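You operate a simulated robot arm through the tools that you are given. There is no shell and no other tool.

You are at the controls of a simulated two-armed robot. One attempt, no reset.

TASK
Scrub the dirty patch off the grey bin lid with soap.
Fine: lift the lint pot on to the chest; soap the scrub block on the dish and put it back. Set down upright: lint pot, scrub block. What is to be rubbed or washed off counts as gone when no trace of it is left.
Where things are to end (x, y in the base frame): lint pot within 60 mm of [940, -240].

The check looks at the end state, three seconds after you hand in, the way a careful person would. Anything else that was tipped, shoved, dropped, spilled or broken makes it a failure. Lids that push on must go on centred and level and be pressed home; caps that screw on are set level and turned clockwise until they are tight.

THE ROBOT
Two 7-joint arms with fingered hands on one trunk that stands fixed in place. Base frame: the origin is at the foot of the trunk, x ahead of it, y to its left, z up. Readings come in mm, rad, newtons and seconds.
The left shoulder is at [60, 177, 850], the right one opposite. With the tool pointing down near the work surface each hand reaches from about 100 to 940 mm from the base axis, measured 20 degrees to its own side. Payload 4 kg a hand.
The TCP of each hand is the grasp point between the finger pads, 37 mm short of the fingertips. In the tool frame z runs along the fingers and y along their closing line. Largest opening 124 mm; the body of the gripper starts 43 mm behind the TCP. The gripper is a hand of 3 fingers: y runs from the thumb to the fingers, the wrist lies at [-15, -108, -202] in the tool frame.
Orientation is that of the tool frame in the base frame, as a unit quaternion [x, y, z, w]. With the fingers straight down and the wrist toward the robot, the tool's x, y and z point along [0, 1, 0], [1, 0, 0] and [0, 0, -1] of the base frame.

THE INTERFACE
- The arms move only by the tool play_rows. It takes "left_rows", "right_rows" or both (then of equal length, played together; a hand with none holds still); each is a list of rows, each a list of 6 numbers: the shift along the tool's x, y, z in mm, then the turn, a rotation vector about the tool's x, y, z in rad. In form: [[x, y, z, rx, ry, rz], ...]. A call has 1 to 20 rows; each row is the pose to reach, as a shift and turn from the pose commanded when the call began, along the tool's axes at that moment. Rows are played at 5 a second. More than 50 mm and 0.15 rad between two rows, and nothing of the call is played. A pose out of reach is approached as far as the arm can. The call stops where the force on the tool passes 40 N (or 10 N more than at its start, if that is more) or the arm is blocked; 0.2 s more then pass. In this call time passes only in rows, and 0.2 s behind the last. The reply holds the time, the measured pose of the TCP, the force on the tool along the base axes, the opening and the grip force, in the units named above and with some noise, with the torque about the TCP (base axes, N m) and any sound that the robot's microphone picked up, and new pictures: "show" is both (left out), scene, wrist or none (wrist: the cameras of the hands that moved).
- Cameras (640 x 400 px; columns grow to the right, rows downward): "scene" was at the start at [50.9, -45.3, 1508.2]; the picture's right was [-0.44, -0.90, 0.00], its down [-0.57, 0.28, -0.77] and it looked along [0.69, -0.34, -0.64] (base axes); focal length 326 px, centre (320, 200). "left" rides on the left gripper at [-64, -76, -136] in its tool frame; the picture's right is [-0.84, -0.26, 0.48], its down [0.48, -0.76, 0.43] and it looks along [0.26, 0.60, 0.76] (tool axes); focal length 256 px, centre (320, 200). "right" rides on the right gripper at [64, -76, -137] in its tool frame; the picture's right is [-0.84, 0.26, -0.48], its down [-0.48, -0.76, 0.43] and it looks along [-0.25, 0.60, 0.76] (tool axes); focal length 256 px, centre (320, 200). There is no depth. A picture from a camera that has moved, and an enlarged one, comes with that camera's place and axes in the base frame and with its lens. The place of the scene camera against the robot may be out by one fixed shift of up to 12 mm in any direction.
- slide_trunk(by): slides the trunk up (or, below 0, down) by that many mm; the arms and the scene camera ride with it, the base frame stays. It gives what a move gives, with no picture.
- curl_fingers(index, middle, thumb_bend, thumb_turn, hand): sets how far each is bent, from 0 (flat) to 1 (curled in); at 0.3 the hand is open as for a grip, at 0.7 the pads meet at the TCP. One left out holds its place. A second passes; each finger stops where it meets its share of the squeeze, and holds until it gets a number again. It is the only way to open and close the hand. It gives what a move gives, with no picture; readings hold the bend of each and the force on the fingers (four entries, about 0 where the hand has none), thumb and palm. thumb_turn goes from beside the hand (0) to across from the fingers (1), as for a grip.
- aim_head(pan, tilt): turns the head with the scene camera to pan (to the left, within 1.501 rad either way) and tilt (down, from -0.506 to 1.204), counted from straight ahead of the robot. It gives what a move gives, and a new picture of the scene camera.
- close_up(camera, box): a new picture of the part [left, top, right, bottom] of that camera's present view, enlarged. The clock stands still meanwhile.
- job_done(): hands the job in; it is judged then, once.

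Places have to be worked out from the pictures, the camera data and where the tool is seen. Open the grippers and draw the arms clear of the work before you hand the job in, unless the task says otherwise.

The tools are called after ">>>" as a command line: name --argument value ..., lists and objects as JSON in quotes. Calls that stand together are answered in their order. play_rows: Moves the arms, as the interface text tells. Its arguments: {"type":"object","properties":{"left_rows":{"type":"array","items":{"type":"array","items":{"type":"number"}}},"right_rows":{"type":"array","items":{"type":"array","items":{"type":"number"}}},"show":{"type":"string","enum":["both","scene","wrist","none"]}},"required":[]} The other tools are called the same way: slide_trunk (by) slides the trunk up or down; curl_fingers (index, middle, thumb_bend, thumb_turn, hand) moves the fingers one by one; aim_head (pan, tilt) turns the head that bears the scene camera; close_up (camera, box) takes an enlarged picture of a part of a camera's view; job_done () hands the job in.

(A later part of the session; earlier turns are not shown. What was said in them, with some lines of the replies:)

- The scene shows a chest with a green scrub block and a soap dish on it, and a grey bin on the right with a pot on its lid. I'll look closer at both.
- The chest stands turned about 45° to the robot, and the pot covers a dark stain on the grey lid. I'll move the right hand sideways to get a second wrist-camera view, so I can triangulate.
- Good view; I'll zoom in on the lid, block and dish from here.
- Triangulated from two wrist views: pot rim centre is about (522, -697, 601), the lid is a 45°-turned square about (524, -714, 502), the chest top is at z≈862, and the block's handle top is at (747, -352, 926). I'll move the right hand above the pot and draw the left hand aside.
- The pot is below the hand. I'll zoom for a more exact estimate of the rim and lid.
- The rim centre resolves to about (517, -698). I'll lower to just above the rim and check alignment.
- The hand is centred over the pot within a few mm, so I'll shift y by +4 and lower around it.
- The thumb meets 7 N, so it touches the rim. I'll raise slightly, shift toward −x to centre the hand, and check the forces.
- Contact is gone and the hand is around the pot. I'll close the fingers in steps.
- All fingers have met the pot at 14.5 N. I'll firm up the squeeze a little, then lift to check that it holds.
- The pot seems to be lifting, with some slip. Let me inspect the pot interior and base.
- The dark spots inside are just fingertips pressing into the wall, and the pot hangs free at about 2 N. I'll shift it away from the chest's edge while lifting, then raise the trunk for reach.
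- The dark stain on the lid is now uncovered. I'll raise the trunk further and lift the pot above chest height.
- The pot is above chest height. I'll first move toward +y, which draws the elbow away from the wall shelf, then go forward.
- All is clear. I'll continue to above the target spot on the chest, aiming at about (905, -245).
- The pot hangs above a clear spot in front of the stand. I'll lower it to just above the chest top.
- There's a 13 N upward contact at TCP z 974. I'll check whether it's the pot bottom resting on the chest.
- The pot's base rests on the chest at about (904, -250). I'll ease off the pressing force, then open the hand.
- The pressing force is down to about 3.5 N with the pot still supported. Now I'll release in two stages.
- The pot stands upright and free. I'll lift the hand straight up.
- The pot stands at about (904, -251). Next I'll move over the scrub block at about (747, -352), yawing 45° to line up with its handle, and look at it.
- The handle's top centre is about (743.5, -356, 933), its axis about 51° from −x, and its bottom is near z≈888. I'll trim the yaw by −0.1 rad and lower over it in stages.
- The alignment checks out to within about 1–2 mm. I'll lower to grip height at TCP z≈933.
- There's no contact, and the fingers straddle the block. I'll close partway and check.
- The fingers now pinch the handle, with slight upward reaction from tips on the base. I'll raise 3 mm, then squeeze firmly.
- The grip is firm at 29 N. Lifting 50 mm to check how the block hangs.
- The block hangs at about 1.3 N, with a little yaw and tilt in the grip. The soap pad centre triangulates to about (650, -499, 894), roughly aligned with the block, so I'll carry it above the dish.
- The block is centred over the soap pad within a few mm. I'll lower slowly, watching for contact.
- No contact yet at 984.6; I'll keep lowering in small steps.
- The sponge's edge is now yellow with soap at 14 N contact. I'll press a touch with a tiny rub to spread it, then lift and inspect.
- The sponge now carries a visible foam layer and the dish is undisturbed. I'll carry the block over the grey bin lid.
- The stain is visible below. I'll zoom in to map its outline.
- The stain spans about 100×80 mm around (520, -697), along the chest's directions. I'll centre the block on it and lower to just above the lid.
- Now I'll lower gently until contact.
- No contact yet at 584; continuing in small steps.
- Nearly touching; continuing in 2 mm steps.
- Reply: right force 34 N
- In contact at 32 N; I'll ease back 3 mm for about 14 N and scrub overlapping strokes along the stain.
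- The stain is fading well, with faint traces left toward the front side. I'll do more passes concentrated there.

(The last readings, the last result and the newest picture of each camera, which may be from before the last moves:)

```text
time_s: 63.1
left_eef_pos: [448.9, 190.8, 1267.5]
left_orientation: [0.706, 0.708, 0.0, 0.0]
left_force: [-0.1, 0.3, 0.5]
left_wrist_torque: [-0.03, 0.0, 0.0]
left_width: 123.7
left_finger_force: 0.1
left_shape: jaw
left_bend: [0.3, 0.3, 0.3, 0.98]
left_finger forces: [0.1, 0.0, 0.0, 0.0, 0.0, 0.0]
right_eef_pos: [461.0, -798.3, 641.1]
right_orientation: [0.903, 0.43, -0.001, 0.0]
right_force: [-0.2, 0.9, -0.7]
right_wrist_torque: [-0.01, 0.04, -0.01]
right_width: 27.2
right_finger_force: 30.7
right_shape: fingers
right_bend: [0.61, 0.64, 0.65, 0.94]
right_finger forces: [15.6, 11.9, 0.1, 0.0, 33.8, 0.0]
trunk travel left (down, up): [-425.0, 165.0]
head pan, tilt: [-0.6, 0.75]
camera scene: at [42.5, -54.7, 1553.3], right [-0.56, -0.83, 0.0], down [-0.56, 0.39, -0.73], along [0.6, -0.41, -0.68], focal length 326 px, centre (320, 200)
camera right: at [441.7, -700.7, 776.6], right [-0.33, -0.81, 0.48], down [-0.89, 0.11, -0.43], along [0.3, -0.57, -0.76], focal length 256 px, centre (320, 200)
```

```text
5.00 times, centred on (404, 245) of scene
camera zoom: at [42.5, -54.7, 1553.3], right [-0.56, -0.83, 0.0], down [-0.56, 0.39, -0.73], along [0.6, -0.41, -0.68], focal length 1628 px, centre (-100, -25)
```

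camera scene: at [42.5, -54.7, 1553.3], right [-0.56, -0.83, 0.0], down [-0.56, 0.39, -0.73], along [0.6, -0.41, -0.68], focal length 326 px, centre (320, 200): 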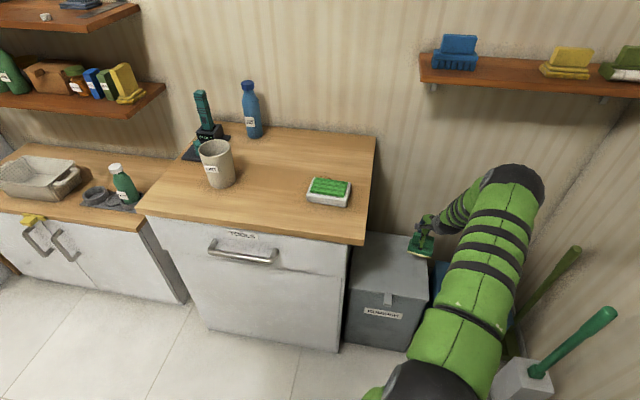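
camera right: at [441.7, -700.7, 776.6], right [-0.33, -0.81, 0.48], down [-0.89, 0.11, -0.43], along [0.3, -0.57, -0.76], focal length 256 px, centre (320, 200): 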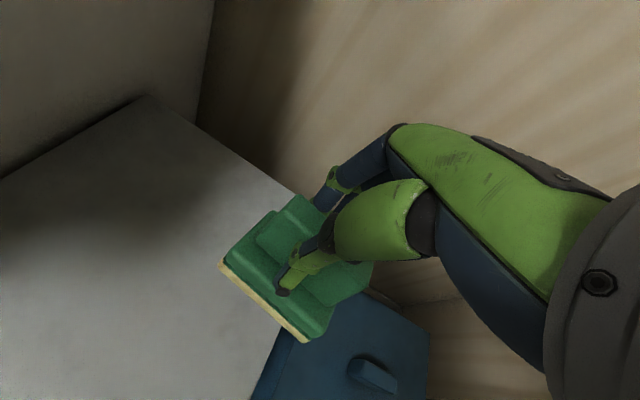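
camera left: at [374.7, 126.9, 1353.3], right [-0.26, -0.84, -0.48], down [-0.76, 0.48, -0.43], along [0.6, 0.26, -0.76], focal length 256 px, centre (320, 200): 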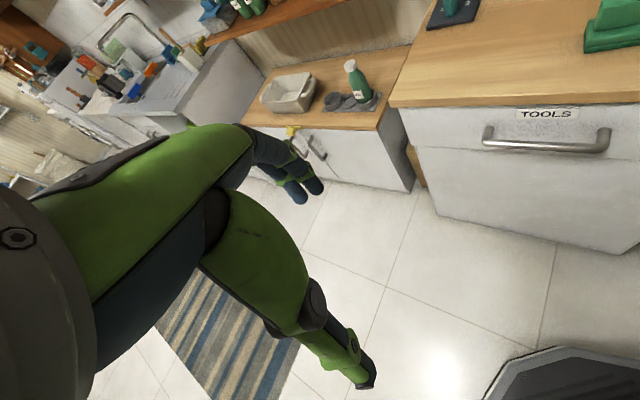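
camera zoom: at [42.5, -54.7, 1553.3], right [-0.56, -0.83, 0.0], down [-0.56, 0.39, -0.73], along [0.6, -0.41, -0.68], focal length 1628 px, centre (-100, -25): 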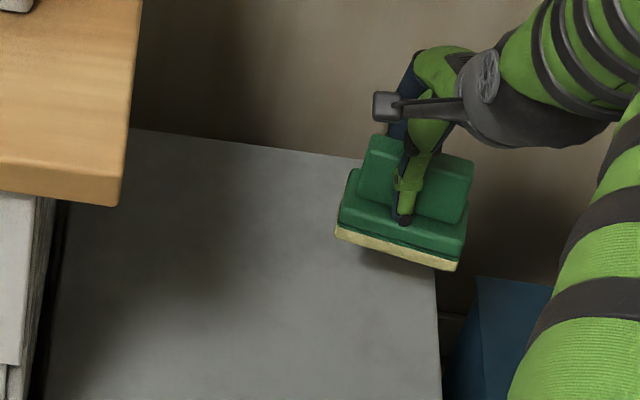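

The lid looks clean. I'll zoom closely on the former stain region for any traces.

>>> close_up --camera "scene" --box '[364, 246, 412, 282]'

>>> close_up --camera "right" --box '[40, 150, 220, 262]'

>>> close_up --camera "right" --box '[60, 240, 240, 352]'

```text
11.11 times, centred on (388, 264) of scene
camera zoom: at [42.5, -54.7, 1553.3], right [-0.56, -0.83, 0.0], down [-0.56, 0.39, -0.73], along [0.6, -0.41, -0.68], focal length 3619 px, centre (-436, -511)
```

zoom: 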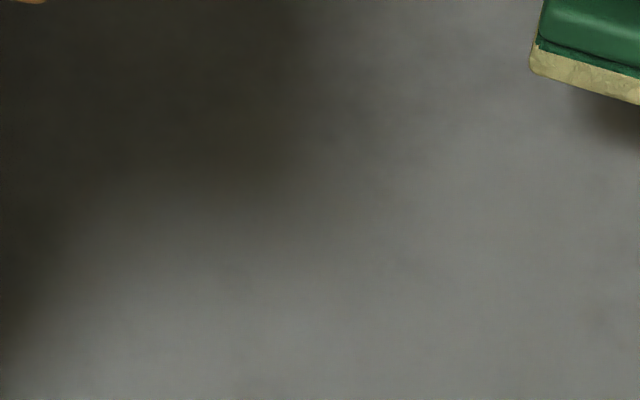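

```text
3.56 times, centred on (130, 206) of right
camera zoom: at [441.7, -700.7, 776.6], right [-0.33, -0.81, 0.48], down [-0.89, 0.11, -0.43], along [0.3, -0.57, -0.76], focal length 910 px, centre (996, 179)
```

zoom: 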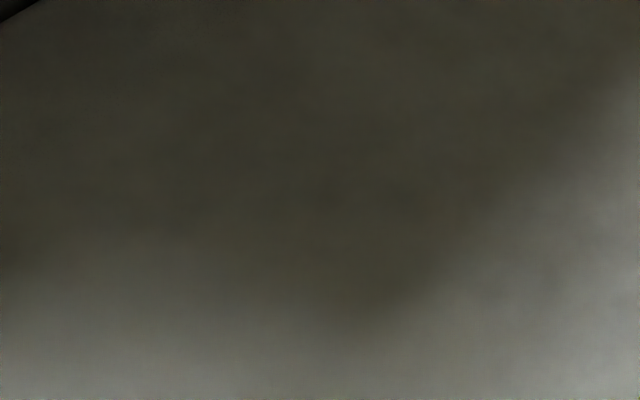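

```text
3.56 times, centred on (150, 296) of right
camera zoom: at [441.7, -700.7, 776.6], right [-0.33, -0.81, 0.48], down [-0.89, 0.11, -0.43], along [0.3, -0.57, -0.76], focal length 910 px, centre (924, -141)
```

zoom: 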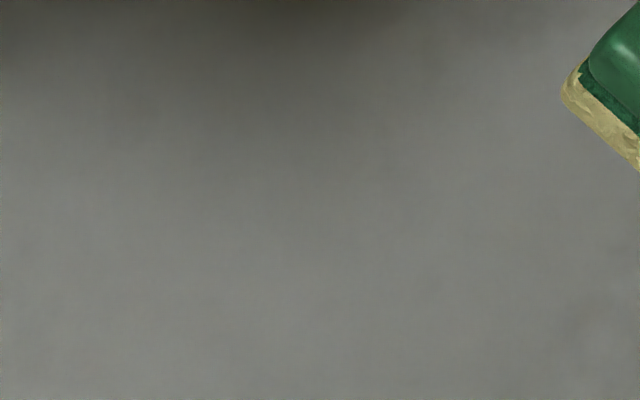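

It looks clean, but part is in shadow, so I'll do one more wider set of passes, including the shadowed back-left corner.

>>> play_rows --right_rows '[[30, 0, 15, 0, 0, 0], [60, 4, 40, 0, 0, 0], [85, 4, 65, 0, 0, 0], [95, 6, 82, 0, 0, 0], [100, 8, 90, 0, 0, 0], [124.4, 13, 90, 0, 0, 0], [150.3, 15.7, 90, 0, 0, 0], [148.8, 30.6, 90, 0, 0, 0], [122.9, 28, 90, 0, 0, 0], [97.1, 25.3, 90, 0, 0, 0], [71.2, 22.6, 90, 0, 0, 0], [97.1, 25.3, 90, 0, 0, 0], [122.9, 28, 90, 0, 0, 0], [148.8, 30.6, 90, 0, 0, 0], [150.3, 15.7, 90, 0, 0, 0], [124.4, 13, 90, 0, 0, 0], [98.6, 10.4, 90, 0, 0, 0], [72.7, 7.7, 90, 0, 0, 0], [98.6, 10.4, 90, 0, 0, 0], [124.4, 13, 90, 0, 0, 0]]' --show "none"

>>> play_rows --right_rows '[[27.5, -12.2, 0, 0, 0, 0], [1.6, -14.9, 0, 0, 0, 0], [-24.2, -17.5, 0, 0, 0, 0], [-50.1, -20.2, 0, 0, 0, 0], [-48.6, -35.1, 0, 0, 0, 0], [-22.7, -32.4, 0, 0, 0, 0], [3.1, -29.8, 0, 0, 0, 0], [29, -27.1, 0, 0, 0, 0], [30.5, -42, 0, 0, 0, 0], [4.6, -44.7, 0, 0, 0, 0], [-21.2, -47.3, 0, 0, 0, 0], [-47.1, -50, 0, 0, 0, 0], [-45.5, -64.9, 0, 0, 0, 0], [-19.6, -62.2, 0, 0, 0, 0], [6.2, -59.6, 0, 0, 0, 0], [32.1, -56.9, 0, 0, 0, 0], [30.5, -42, 0, 0, 0, 0], [4.6, -44.7, 0, 0, 0, 0], [-21.2, -47.3, 0, 0, 0, 0], [-47.1, -50, 0, 0, 0, 0]]' --show "none"

```text
time_s: 67.3
left_eef_pos: [448.8, 191.6, 1267.6]
left_orientation: [0.708, 0.707, -0.001, 0.0]
left_force: [-0.3, -0.1, -0.2]
left_wrist_torque: [-0.01, -0.02, 0.01]
left_width: 123.4
left_finger_force: 0.0
left_shape: jaw
left_bend: [0.3, 0.3, 0.3, 0.98]
left_finger forces: [0.1, 0.0, 0.0, 0.0, 0.0, 0.0]
right_eef_pos: [546.7, -708.3, 551.3]
right_orientation: [0.904, 0.428, -0.001, 0.001]
right_force: [-3.0, -3.3, 20.8]
right_wrist_torque: [-0.48, -0.32, -0.17]
right_width: 27.6
right_finger_force: 36.3
right_shape: fingers
right_bend: [0.6, 0.64, 0.65, 0.94]
right_finger forces: [18.5, 13.2, 0.0, 0.0, 42.0, 0.2]
trunk travel left (down, up): [-425.0, 165.0]
head pan, tilt: [-0.6, 0.75]
```

```text
time_s: 71.5
left_eef_pos: [449.4, 192.2, 1267.5]
left_orientation: [0.707, 0.707, 0.0, 0.0]
left_force: [-0.5, -0.8, 0.0]
left_wrist_torque: [0.0, -0.02, 0.0]
left_width: 123.6
left_finger_force: 0.1
left_shape: jaw
left_bend: [0.3, 0.3, 0.3, 0.98]
left_finger forces: [0.0, 0.0, 0.1, 0.1, 0.0, 0.0]
right_eef_pos: [478.6, -714.6, 551.3]
right_orientation: [0.903, 0.429, 0.0, 0.0]
right_force: [2.5, 1.7, 13.3]
right_wrist_torque: [-0.15, -0.28, 0.09]
right_width: 27.4
right_finger_force: 35.2
right_shape: fingers
right_bend: [0.61, 0.65, 0.65, 0.93]
right_finger forces: [16.4, 12.8, 0.0, 0.1, 41.5, 0.1]
trunk travel left (down, up): [-425.0, 165.0]
head pan, tilt: [-0.6, 0.75]
```

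Scrubbing passes are done. I'll lift off, move clear, and inspect.

>>> play_rows --right_rows '[[0, 0, -10, 0, 0, 0], [0, 0, -30, 0, 0, 0], [-15, 0, -60, 0, 0, 0], [-30, 0, -95, 0, 0, 0], [-35, 0, -135, 0, 0, 0], [-40, 0, -175, 0, 0, 0], [-40, 0, -215, 0, 0, 0], [-40, 0, -255, 0, 0, 0], [-40, 0, -295, 0, 0, 0], [-40, 0, -335, 0, 0, 0]]' --show "both"

>>> close_up --camera "right" --box '[60, 180, 300, 330]'

>>> close_up --camera "scene" --box '[340, 225, 436, 285]'

```text
time_s: 73.7
left_eef_pos: [449.4, 191.3, 1268.2]
left_orientation: [0.707, 0.707, -0.001, 0.0]
left_force: [0.1, 0.3, 0.6]
left_wrist_torque: [-0.01, 0.0, 0.03]
left_width: 123.8
left_finger_force: 0.0
left_shape: jaw
left_bend: [0.3, 0.3, 0.3, 0.98]
left_finger forces: [0.0, 0.1, 0.0, 0.0, 0.0, 0.0]
right_eef_pos: [453.2, -746.9, 886.6]
right_orientation: [0.903, 0.429, 0.0, 0.0]
right_force: [-0.2, -0.5, -0.9]
right_wrist_torque: [-0.03, -0.01, -0.02]
right_width: 27.3
right_finger_force: 30.2
right_shape: fingers
right_bend: [0.61, 0.65, 0.65, 0.94]
right_finger forces: [15.3, 11.9, 0.0, 0.0, 33.2, 0.1]
trunk travel left (down, up): [-425.0, 165.0]
head pan, tilt: [-0.6, 0.75]
camera scene: at [42.5, -53.9, 1553.3], right [-0.56, -0.83, 0.0], down [-0.56, 0.38, -0.73], along [0.6, -0.41, -0.68], focal length 326 px, centre (320, 200)
camera right: at [435.1, -649.7, 1022.7], right [-0.33, -0.81, 0.48], down [-0.89, 0.11, -0.43], along [0.3, -0.58, -0.76], focal length 256 px, centre (320, 200)
```

scene: 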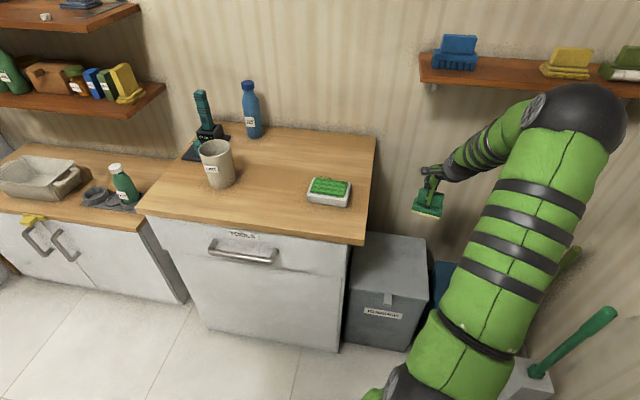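
right: 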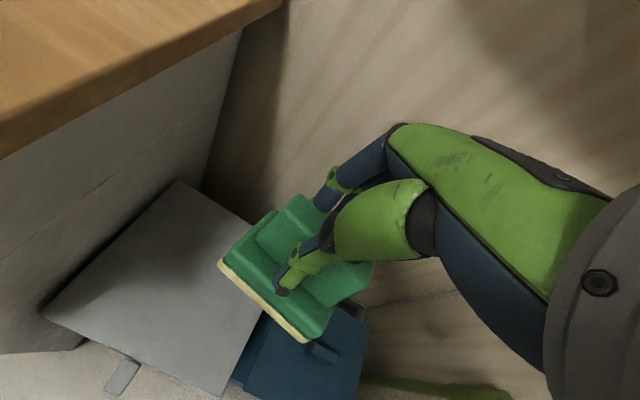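

```text
2.67 times, centred on (180, 255) of right
camera zoom: at [435.1, -649.7, 1022.7], right [-0.33, -0.81, 0.48], down [-0.89, 0.11, -0.43], along [0.3, -0.58, -0.76], focal length 683 px, centre (693, 53)
```

zoom: 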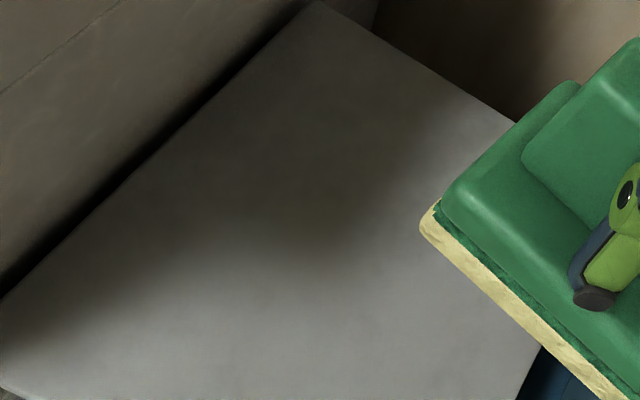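

```text
6.67 times, centred on (388, 255) of scene
camera zoom: at [42.5, -53.9, 1553.3], right [-0.56, -0.83, 0.0], down [-0.56, 0.38, -0.73], along [0.6, -0.41, -0.68], focal length 2171 px, centre (-133, -167)
```

zoom: 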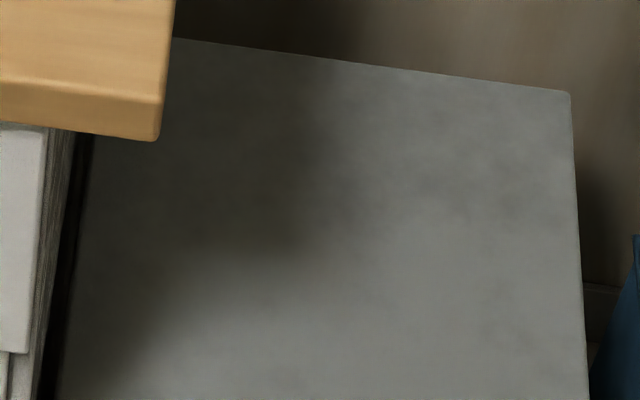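

The lid is clean and the bin hasn't moved. Now to return the block: I'll raise the trunk and move back over its original place.

>>> slide_trunk --by 150

>>> play_rows --right_rows '[[30, 0, -10, 0, 0, 0], [70, 0, -15, 0, 0, 0], [115, 0, -15, 0, 0, 0], [160, -1, -15, 0, 0, 0], [205, -2, -15, 0, 0, 0], [250, -4, -15, 0, 0, 0], [295, -8, -15, 0, 0, 0], [340, -12, -15, 0, 0, 0], [385, -16, -15, 0, 0, 0], [430, -20, -15, 0, 0, -0.05], [460, -22, -15, 0, 0, -0.1], [487, -23.5, -15, 0, 0, -0.18]]' --show "both"

>>> close_up --camera "right" --box '[160, 180, 400, 330]'

```text
time_s: 75.5
left_eef_pos: [451.7, 190.1, 1418.0]
left_orientation: [0.707, 0.707, 0.0, 0.0]
left_force: [-0.1, -0.1, -0.1]
left_wrist_torque: [0.02, -0.02, 0.0]
left_width: 123.4
left_finger_force: 0.0
left_shape: jaw
left_bend: [0.3, 0.3, 0.3, 0.98]
left_finger forces: [0.0, 0.0, 0.0, 0.0, 0.0, 0.1]
right_eef_pos: [454.1, -747.6, 1035.5]
right_orientation: [0.903, 0.429, 0.0, 0.0]
right_force: [0.9, -0.5, -1.0]
right_wrist_torque: [0.0, 0.0, -0.03]
right_width: 27.1
right_finger_force: 30.4
right_shape: fingers
right_bend: [0.61, 0.65, 0.65, 0.94]
right_finger forces: [15.3, 11.9, 0.0, 0.1, 33.3, 0.1]
trunk travel left (down, up): [-575.0, 15.0]
head pan, tilt: [-0.6, 0.75]
```

```text
time_s: 78.0
left_eef_pos: [450.5, 189.9, 1416.9]
left_orientation: [0.707, 0.707, 0.0, 0.0]
left_force: [0.5, -0.2, 0.1]
left_wrist_torque: [0.02, 0.02, -0.02]
left_width: 123.5
left_finger_force: 0.2
left_shape: jaw
left_bend: [0.3, 0.3, 0.3, 0.98]
left_finger forces: [0.0, 0.1, 0.0, 0.0, 0.0, 0.1]
right_eef_pos: [745.3, -355.0, 1051.8]
right_orientation: [0.861, 0.508, 0.0, 0.0]
right_force: [0.6, -0.1, -0.7]
right_wrist_torque: [-0.01, 0.03, -0.02]
right_width: 27.0
right_finger_force: 28.9
right_shape: fingers
right_bend: [0.61, 0.65, 0.65, 0.94]
right_finger forces: [15.2, 11.7, 0.0, 0.0, 31.5, 0.0]
trunk travel left (down, up): [-575.0, 15.0]
head pan, tilt: [-0.6, 0.75]
camera scene: at [43.4, -54.3, 1703.3], right [-0.56, -0.83, 0.0], down [-0.56, 0.39, -0.73], along [0.6, -0.41, -0.68], focal length 326 px, centre (320, 200)
camera right: at [708.9, -262.1, 1188.1], right [-0.18, -0.86, 0.48], down [-0.9, -0.06, -0.43], along [0.4, -0.51, -0.76], focal length 256 px, centre (320, 200)
```

scene: 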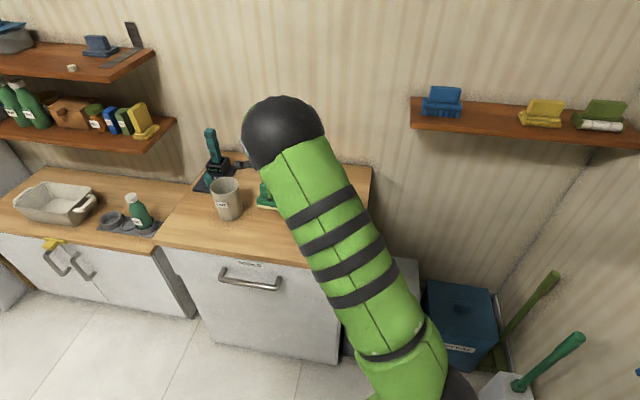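
right: 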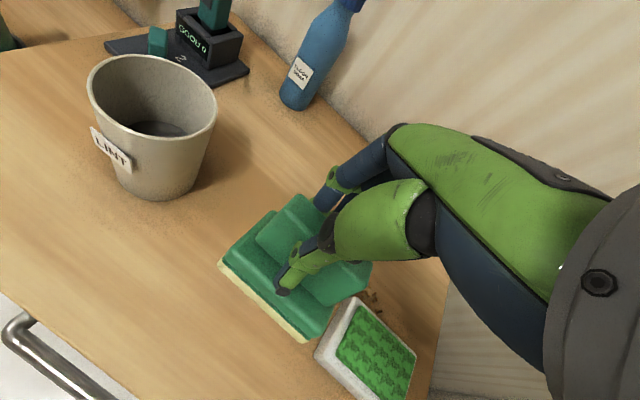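

```text
2.67 times, centred on (280, 255) of right
camera zoom: at [708.9, -262.1, 1188.1], right [-0.18, -0.86, 0.48], down [-0.9, -0.06, -0.43], along [0.4, -0.51, -0.76], focal length 683 px, centre (427, 53)
```

zoom: 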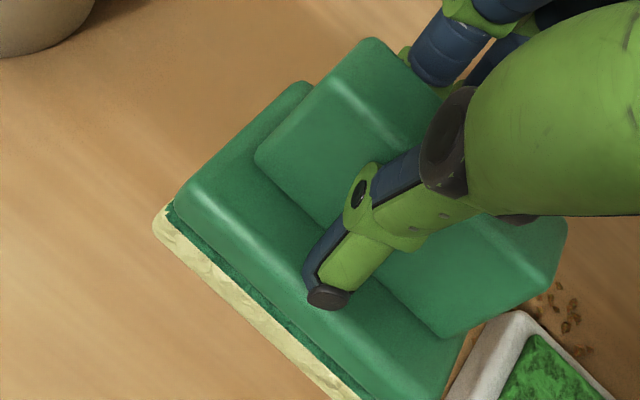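

The block's orientation matches the chest grain. I'll lower it to just above the chest top.

>>> play_rows --right_rows '[[-1.5, -1.5, 35, 0, 0, 0], [-1.5, -1.5, 70, 0, 0, 0], [-1.5, -1.5, 95, 0, 0, 0], [-1.5, -1.5, 105, 0, 0, 0]]' --show "wrist"

>>> play_rows --right_rows '[[0, 0, 3, 0, 0, 0], [0, 0, 5, 0, 0, 0]]' --show "none"

```text
time_s: 79.0
left_eef_pos: [451.4, 191.1, 1417.1]
left_orientation: [0.708, 0.707, 0.0, -0.001]
left_force: [-0.3, 0.0, 0.4]
left_wrist_torque: [0.01, -0.03, 0.0]
left_width: 123.4
left_finger_force: 0.0
left_shape: jaw
left_bend: [0.3, 0.3, 0.3, 0.98]
left_finger forces: [0.0, 0.1, 0.1, 0.0, 0.1, 0.0]
right_eef_pos: [742.4, -355.9, 945.1]
right_orientation: [0.861, 0.509, 0.0, 0.0]
right_force: [0.2, 0.2, -1.3]
right_wrist_torque: [0.0, -0.02, 0.03]
right_width: 26.7
right_finger_force: 29.5
right_shape: fingers
right_bend: [0.61, 0.65, 0.65, 0.94]
right_finger forces: [15.1, 11.8, 0.0, 0.0, 31.8, 0.1]
trunk travel left (down, up): [-575.0, 15.0]
head pan, tilt: [-0.6, 0.75]
camera right: at [706.5, -263.9, 1082.3], right [-0.18, -0.86, 0.48], down [-0.9, -0.06, -0.44], along [0.4, -0.51, -0.76], focal length 256 px, centre (320, 200)
```

right: 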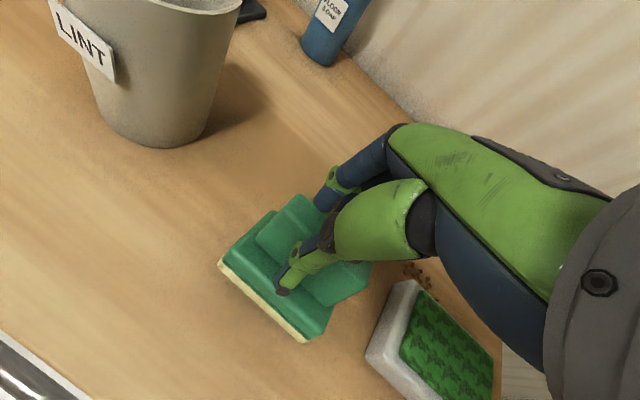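

```text
time_s: 79.7
left_eef_pos: [449.5, 190.6, 1418.4]
left_orientation: [0.707, 0.707, 0.0, -0.001]
left_force: [-0.3, -0.3, -0.1]
left_wrist_torque: [-0.03, -0.05, -0.01]
left_width: 123.7
left_finger_force: 0.0
left_shape: jaw
left_bend: [0.3, 0.3, 0.3, 0.98]
left_finger forces: [0.0, 0.1, 0.1, 0.1, 0.1, 0.1]
right_eef_pos: [740.5, -356.7, 940.2]
right_orientation: [0.861, 0.508, 0.0, 0.0]
right_force: [0.2, 0.3, -0.1]
right_wrist_torque: [-0.03, 0.0, 0.0]
right_width: 26.7
right_finger_force: 30.1
right_shape: fingers
right_bend: [0.61, 0.65, 0.65, 0.94]
right_finger forces: [15.2, 11.6, 0.1, 0.1, 32.7, 0.0]
trunk travel left (down, up): [-575.0, 15.0]
head pan, tilt: [-0.6, 0.75]
```

>>> play_rows --right_rows '[[1, 1, 2, 0, 0, 0], [1, 1, 3.5, 0, 0, 0]]' --show "none"

```text
time_s: 80.2
left_eef_pos: [449.2, 191.3, 1418.3]
left_orientation: [0.707, 0.707, 0.001, 0.0]
left_force: [0.0, -0.1, -0.2]
left_wrist_torque: [0.02, 0.03, 0.02]
left_width: 123.5
left_finger_force: 0.2
left_shape: jaw
left_bend: [0.3, 0.3, 0.3, 0.98]
left_finger forces: [0.1, 0.0, 0.0, 0.1, 0.0, 0.0]
right_eef_pos: [743.4, -355.8, 940.4]
right_orientation: [0.861, 0.509, 0.002, 0.001]
right_force: [-5.8, -0.4, 18.6]
right_wrist_torque: [-0.01, -0.02, 0.08]
right_width: 26.6
right_finger_force: 40.2
right_shape: fingers
right_bend: [0.61, 0.65, 0.65, 0.94]
right_finger forces: [15.3, 11.6, 0.1, 0.0, 53.3, 0.0]
trunk travel left (down, up): [-575.0, 15.0]
head pan, tilt: [-0.6, 0.75]
```

The block is on the chest with 18 N. I'll ease off 2 mm and open the hand gradually.

>>> play_rows --right_rows '[[0, 0, -2, 0, 0, 0]]' --show "none"

>>> curl_fingers --hand "right" --index 0.56 --middle 0.58 --thumb_bend 0.58

>>> curl_fingers --hand "right" --index 0.42 --middle 0.42 --thumb_bend 0.42

>>> close_up --camera "right" --box '[160, 180, 440, 355]'

```text
time_s: 80.7
left_eef_pos: [449.0, 191.5, 1418.0]
left_orientation: [0.707, 0.707, 0.001, 0.001]
left_force: [0.1, 0.2, 0.4]
left_wrist_torque: [0.03, 0.0, 0.02]
left_width: 123.7
left_finger_force: 0.2
left_shape: jaw
left_bend: [0.3, 0.3, 0.3, 0.98]
left_finger forces: [0.0, 0.1, 0.0, 0.0, 0.0, 0.0]
right_eef_pos: [743.0, -354.2, 939.7]
right_orientation: [0.861, 0.509, 0.001, 0.0]
right_force: [-4.0, -0.5, 12.0]
right_wrist_torque: [-0.09, -0.07, 0.0]
right_width: 26.8
right_finger_force: 37.3
right_shape: fingers
right_bend: [0.61, 0.65, 0.65, 0.94]
right_finger forces: [15.7, 12.1, 0.0, 0.0, 46.8, 0.0]
trunk travel left (down, up): [-575.0, 15.0]
head pan, tilt: [-0.6, 0.75]
```

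```text
time_s: 81.7
left_eef_pos: [450.7, 191.1, 1417.7]
left_orientation: [0.707, 0.707, 0.0, 0.0]
left_force: [0.3, 0.1, 0.1]
left_wrist_torque: [-0.03, 0.0, 0.01]
left_width: 123.5
left_finger_force: 0.1
left_shape: jaw
left_bend: [0.3, 0.3, 0.3, 0.98]
left_finger forces: [0.0, 0.1, 0.0, 0.1, 0.0, 0.0]
right_eef_pos: [742.6, -355.3, 938.5]
right_orientation: [0.861, 0.509, 0.0, 0.0]
right_force: [-0.1, 0.6, -0.2]
right_wrist_torque: [0.0, 0.04, -0.04]
right_width: 42.3
right_finger_force: 0.4
right_shape: fingers
right_bend: [0.56, 0.57, 0.57, 0.97]
right_finger forces: [0.1, 0.0, 0.0, 0.0, 0.3, 0.1]
trunk travel left (down, up): [-575.0, 15.0]
head pan, tilt: [-0.6, 0.75]
```

```text
time_s: 82.7
left_eef_pos: [450.0, 190.9, 1417.7]
left_orientation: [0.707, 0.708, 0.0, 0.001]
left_force: [-0.5, -0.7, -0.1]
left_wrist_torque: [0.01, -0.01, 0.0]
left_width: 123.5
left_finger_force: 0.1
left_shape: jaw
left_bend: [0.3, 0.3, 0.3, 0.98]
left_finger forces: [0.0, 0.0, 0.1, 0.1, 0.0, 0.0]
right_eef_pos: [743.4, -355.1, 938.9]
right_orientation: [0.862, 0.508, 0.0, 0.0]
right_force: [-0.1, -0.6, -0.3]
right_wrist_torque: [0.04, 0.0, 0.0]
right_width: 86.8
right_finger_force: 0.0
right_shape: fingers
right_bend: [0.42, 0.42, 0.42, 0.97]
right_finger forces: [0.1, 0.0, 0.0, 0.0, 0.0, 0.0]
trunk travel left (down, up): [-575.0, 15.0]
head pan, tilt: [-0.6, 0.75]
```

```text
2.29 times, centred on (300, 268) of right
camera zoom: at [707.6, -263.1, 1075.5], right [-0.18, -0.86, 0.48], down [-0.9, -0.06, -0.43], along [0.4, -0.51, -0.76], focal length 585 px, centre (366, 46)
```

zoom: 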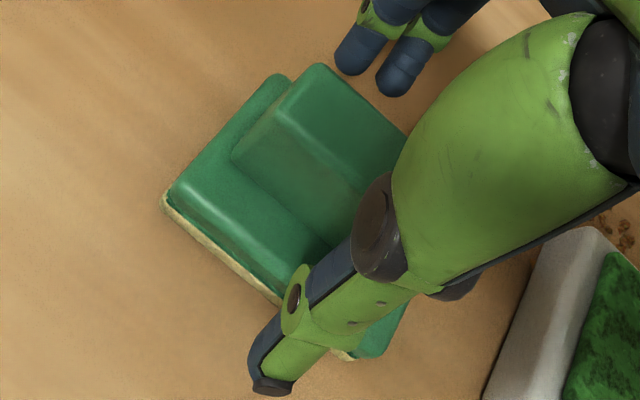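

The block sits flat and released. I'll raise the hand straight up.

>>> play_rows --right_rows '[[0, 0, -15, 0, 0, 0], [0, 0, -40, 0, 0, 0], [0, 0, -80, 0, 0, 0], [0, 0, -120, 0, 0, 0], [0, 0, -160, 0, 0, 0], [0, 0, -200, 0, 0, 0]]' --show "both"

>>> close_up --camera "right" --box '[100, 160, 420, 360]'

```text
time_s: 84.0
left_eef_pos: [450.5, 191.6, 1417.8]
left_orientation: [0.708, 0.707, -0.001, 0.001]
left_force: [0.2, 0.3, 0.1]
left_wrist_torque: [-0.01, -0.02, -0.01]
left_width: 123.5
left_finger_force: 0.0
left_shape: jaw
left_bend: [0.3, 0.3, 0.3, 0.98]
left_finger forces: [0.1, 0.1, 0.0, 0.0, 0.1, 0.0]
right_eef_pos: [740.1, -354.5, 1137.3]
right_orientation: [0.861, 0.509, 0.0, 0.0]
right_force: [0.8, 0.1, 0.3]
right_wrist_torque: [0.0, -0.02, 0.03]
right_width: 86.9
right_finger_force: 0.0
right_shape: fingers
right_bend: [0.42, 0.42, 0.42, 0.97]
right_finger forces: [0.0, 0.0, 0.0, 0.1, 0.0, 0.1]
trunk travel left (down, up): [-575.0, 15.0]
head pan, tilt: [-0.6, 0.75]
camera scene: at [42.3, -54.2, 1703.3], right [-0.56, -0.83, 0.0], down [-0.56, 0.39, -0.73], along [0.6, -0.41, -0.68], focal length 326 px, centre (320, 200)
camera right: at [705.6, -261.5, 1273.5], right [-0.18, -0.86, 0.48], down [-0.9, -0.06, -0.43], along [0.4, -0.51, -0.76], focal length 256 px, centre (320, 200)
```

scene: 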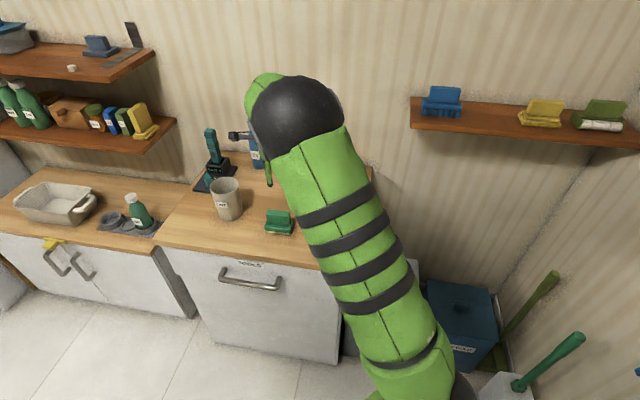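
right: 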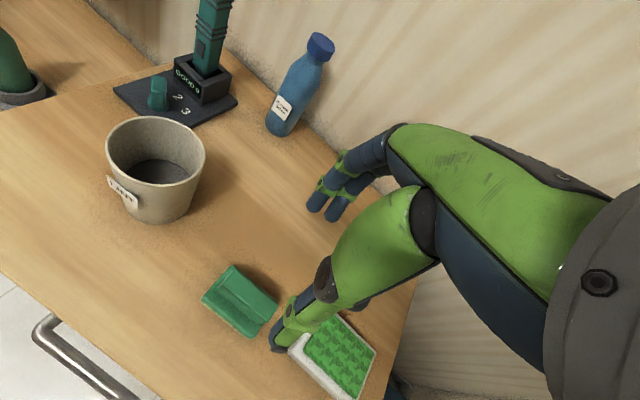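

```text
2.00 times, centred on (260, 260) of right
camera zoom: at [705.6, -261.5, 1273.5], right [-0.18, -0.86, 0.48], down [-0.9, -0.06, -0.43], along [0.4, -0.51, -0.76], focal length 512 px, centre (440, 80)
```

zoom: 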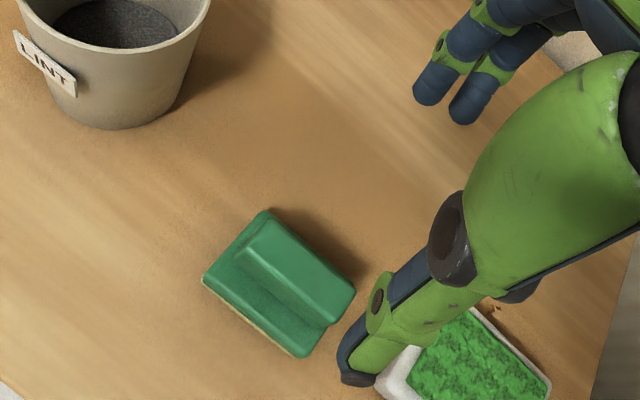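

The block stands upright in its place, with pot and dish undisturbed. I'll open the hand fully and draw the arm back clear of the work.

>>> curl_fingers --hand "right" --index 0.3 --middle 0.3 --thumb_bend 0.3

>>> play_rows --right_rows '[[-20, -15, -25, 0, 0, 0], [-45, -36, -50, 0, 0, 0], [-72, -58, -75, 0, 0, 0], [-100, -82, -95, 0, 0, 0], [-128, -106, -110, 0, 0, 0], [-156, -130, -120, 0, 0, 0], [-184, -154, -120, 0, 0, 0], [-212, -178, -120, 0, 0, 0], [-240, -200, -120, 0, 0, 0], [-265, -220, -120, 0, 0, 0]]' --show "both"

```text
time_s: 85.0
left_eef_pos: [450.0, 190.1, 1417.9]
left_orientation: [0.707, 0.707, 0.001, 0.0]
left_force: [0.4, -0.6, 0.4]
left_wrist_torque: [0.04, 0.02, 0.03]
left_width: 123.5
left_finger_force: 0.2
left_shape: jaw
left_bend: [0.3, 0.3, 0.3, 0.98]
left_finger forces: [0.0, 0.1, 0.0, 0.1, 0.0, 0.0]
right_eef_pos: [742.2, -353.5, 1135.8]
right_orientation: [0.861, 0.508, 0.0, 0.0]
right_force: [0.0, 0.3, -0.1]
right_wrist_torque: [0.01, -0.02, 0.0]
right_width: 123.3
right_finger_force: 0.1
right_shape: fingers
right_bend: [0.3, 0.3, 0.3, 0.97]
right_finger forces: [0.1, 0.0, 0.0, 0.0, 0.0, 0.1]
trunk travel left (down, up): [-575.0, 15.0]
head pan, tilt: [-0.6, 0.75]
```

```text
time_s: 87.2
left_eef_pos: [450.3, 190.6, 1417.6]
left_orientation: [0.706, 0.708, 0.001, 0.0]
left_force: [0.5, 1.0, 0.0]
left_wrist_torque: [0.02, -0.02, 0.01]
left_width: 123.4
left_finger_force: 0.1
left_shape: jaw
left_bend: [0.3, 0.3, 0.3, 0.98]
left_finger forces: [0.1, 0.1, 0.1, 0.0, 0.0, 0.0]
right_eef_pos: [423.5, -480.2, 1259.8]
right_orientation: [0.861, 0.508, 0.0, 0.0]
right_force: [0.1, -0.3, -0.6]
right_wrist_torque: [-0.01, 0.02, -0.01]
right_width: 123.2
right_finger_force: 0.2
right_shape: fingers
right_bend: [0.3, 0.3, 0.3, 0.98]
right_finger forces: [0.0, 0.0, 0.0, 0.0, 0.0, 0.0]
trunk travel left (down, up): [-575.0, 15.0]
head pan, tilt: [-0.6, 0.75]
camera scene: at [42.2, -54.4, 1703.3], right [-0.56, -0.83, 0.0], down [-0.56, 0.39, -0.73], along [0.6, -0.41, -0.68], focal length 326 px, centre (320, 200)
camera right: at [387.2, -388.0, 1396.1], right [-0.18, -0.86, 0.48], down [-0.9, -0.06, -0.44], along [0.4, -0.51, -0.76], focal length 256 px, centre (320, 200)
```

scene: 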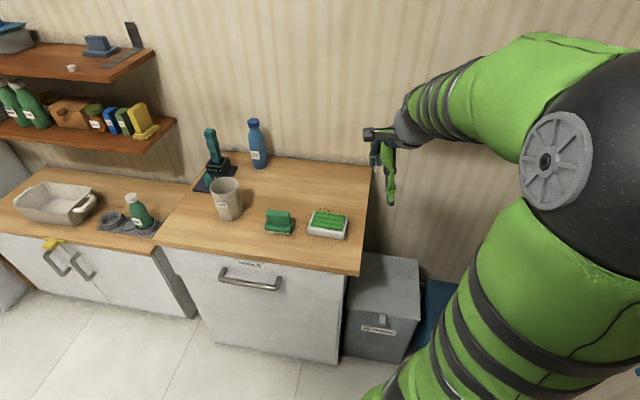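
right: 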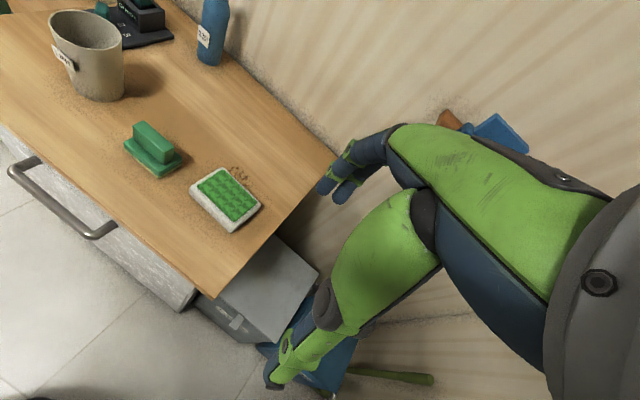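

All items stand in place. A final look at the lid, block and pot in close-up before handing in.

>>> close_up --camera "scene" --box '[340, 245, 436, 305]'

>>> close_up --camera "scene" --box '[190, 160, 366, 270]'

>>> aim_head --pan -0.85 --tilt 0.6

```text
6.67 times, centred on (388, 275) of scene
camera zoom: at [42.2, -54.4, 1703.3], right [-0.56, -0.83, 0.0], down [-0.56, 0.39, -0.73], along [0.6, -0.41, -0.68], focal length 2171 px, centre (-133, -300)
```

zoom: 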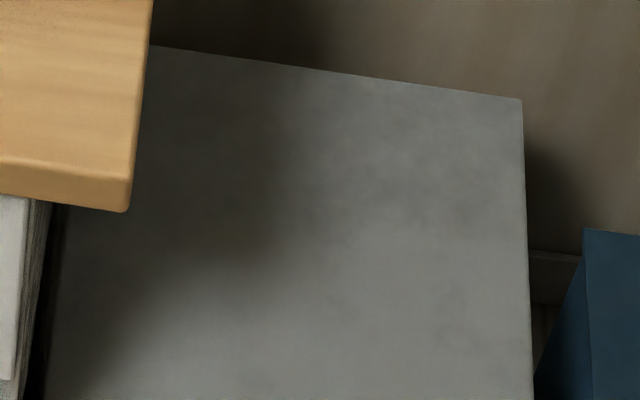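

```text
3.64 times, centred on (278, 215) of scene
camera zoom: at [42.2, -54.4, 1703.3], right [-0.56, -0.83, 0.0], down [-0.56, 0.39, -0.73], along [0.6, -0.41, -0.68], focal length 1184 px, centre (473, 146)
```

zoom: 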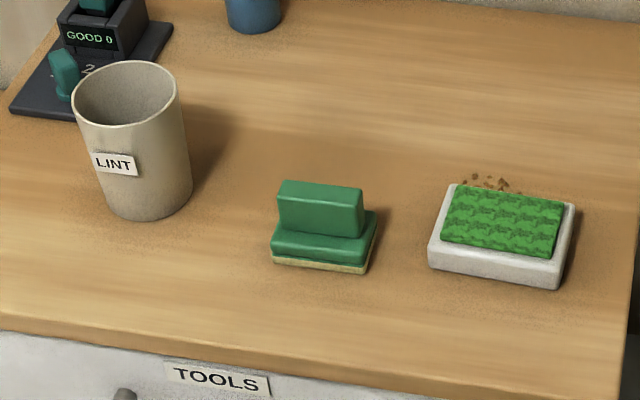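

```text
time_s: 88.0
left_eef_pos: [451.1, 191.1, 1418.1]
left_orientation: [0.707, 0.707, 0.001, 0.001]
left_force: [0.5, -1.5, 0.2]
left_wrist_torque: [-0.02, 0.0, -0.01]
left_width: 123.6
left_finger_force: 0.0
left_shape: jaw
left_bend: [0.3, 0.3, 0.3, 0.98]
left_finger forces: [0.0, 0.0, 0.0, 0.0, 0.1, 0.0]
right_eef_pos: [423.9, -480.8, 1260.2]
right_orientation: [0.861, 0.508, 0.001, 0.0]
right_force: [0.3, 0.0, -0.4]
right_wrist_torque: [0.01, -0.02, 0.01]
right_width: 123.1
right_finger_force: 0.0
right_shape: fingers
right_bend: [0.3, 0.3, 0.3, 0.98]
right_finger forces: [0.0, 0.1, 0.1, 0.0, 0.0, 0.1]
trunk travel left (down, up): [-575.0, 15.0]
head pan, tilt: [-0.85, 0.6]
camera scene: at [32.7, -73.8, 1716.1], right [-0.75, -0.66, 0.0], down [-0.37, 0.42, -0.82], along [0.55, -0.62, -0.57], focal length 326 px, centre (320, 200)
```

scene: 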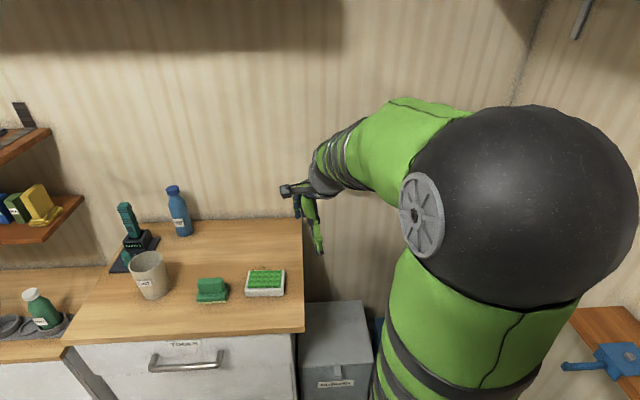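

The lid shows only its own texture and the chest's shadow. The pot, block and dish stand upright, and both hands are open and clear, so I'm handing in.

>>> job_done

```text
The job is handed in.
```

I scrubbed the dirty patch off the grey bin lid with the soaped block and handed the job in. The last close-ups show no trace of it, though part of that area lies in the chest's shadow.

- **Lint pot:** it stands upright on the chest at about (904, -251), roughly 37 mm from the target and inside the 60 mm limit.
- **Scrub block:** I pressed it onto the soap dish and scrubbed the patch in several overlapping passes. It is back upright where it started, with some soap still on its sponge.
- **Everything else:** the dish, the bin and the other things on the chest look undisturbed in the last pictures. In the very last view the arm hides the shelf on the right-hand wall; I felt no contact there.

Both hands are open and clear of the work.
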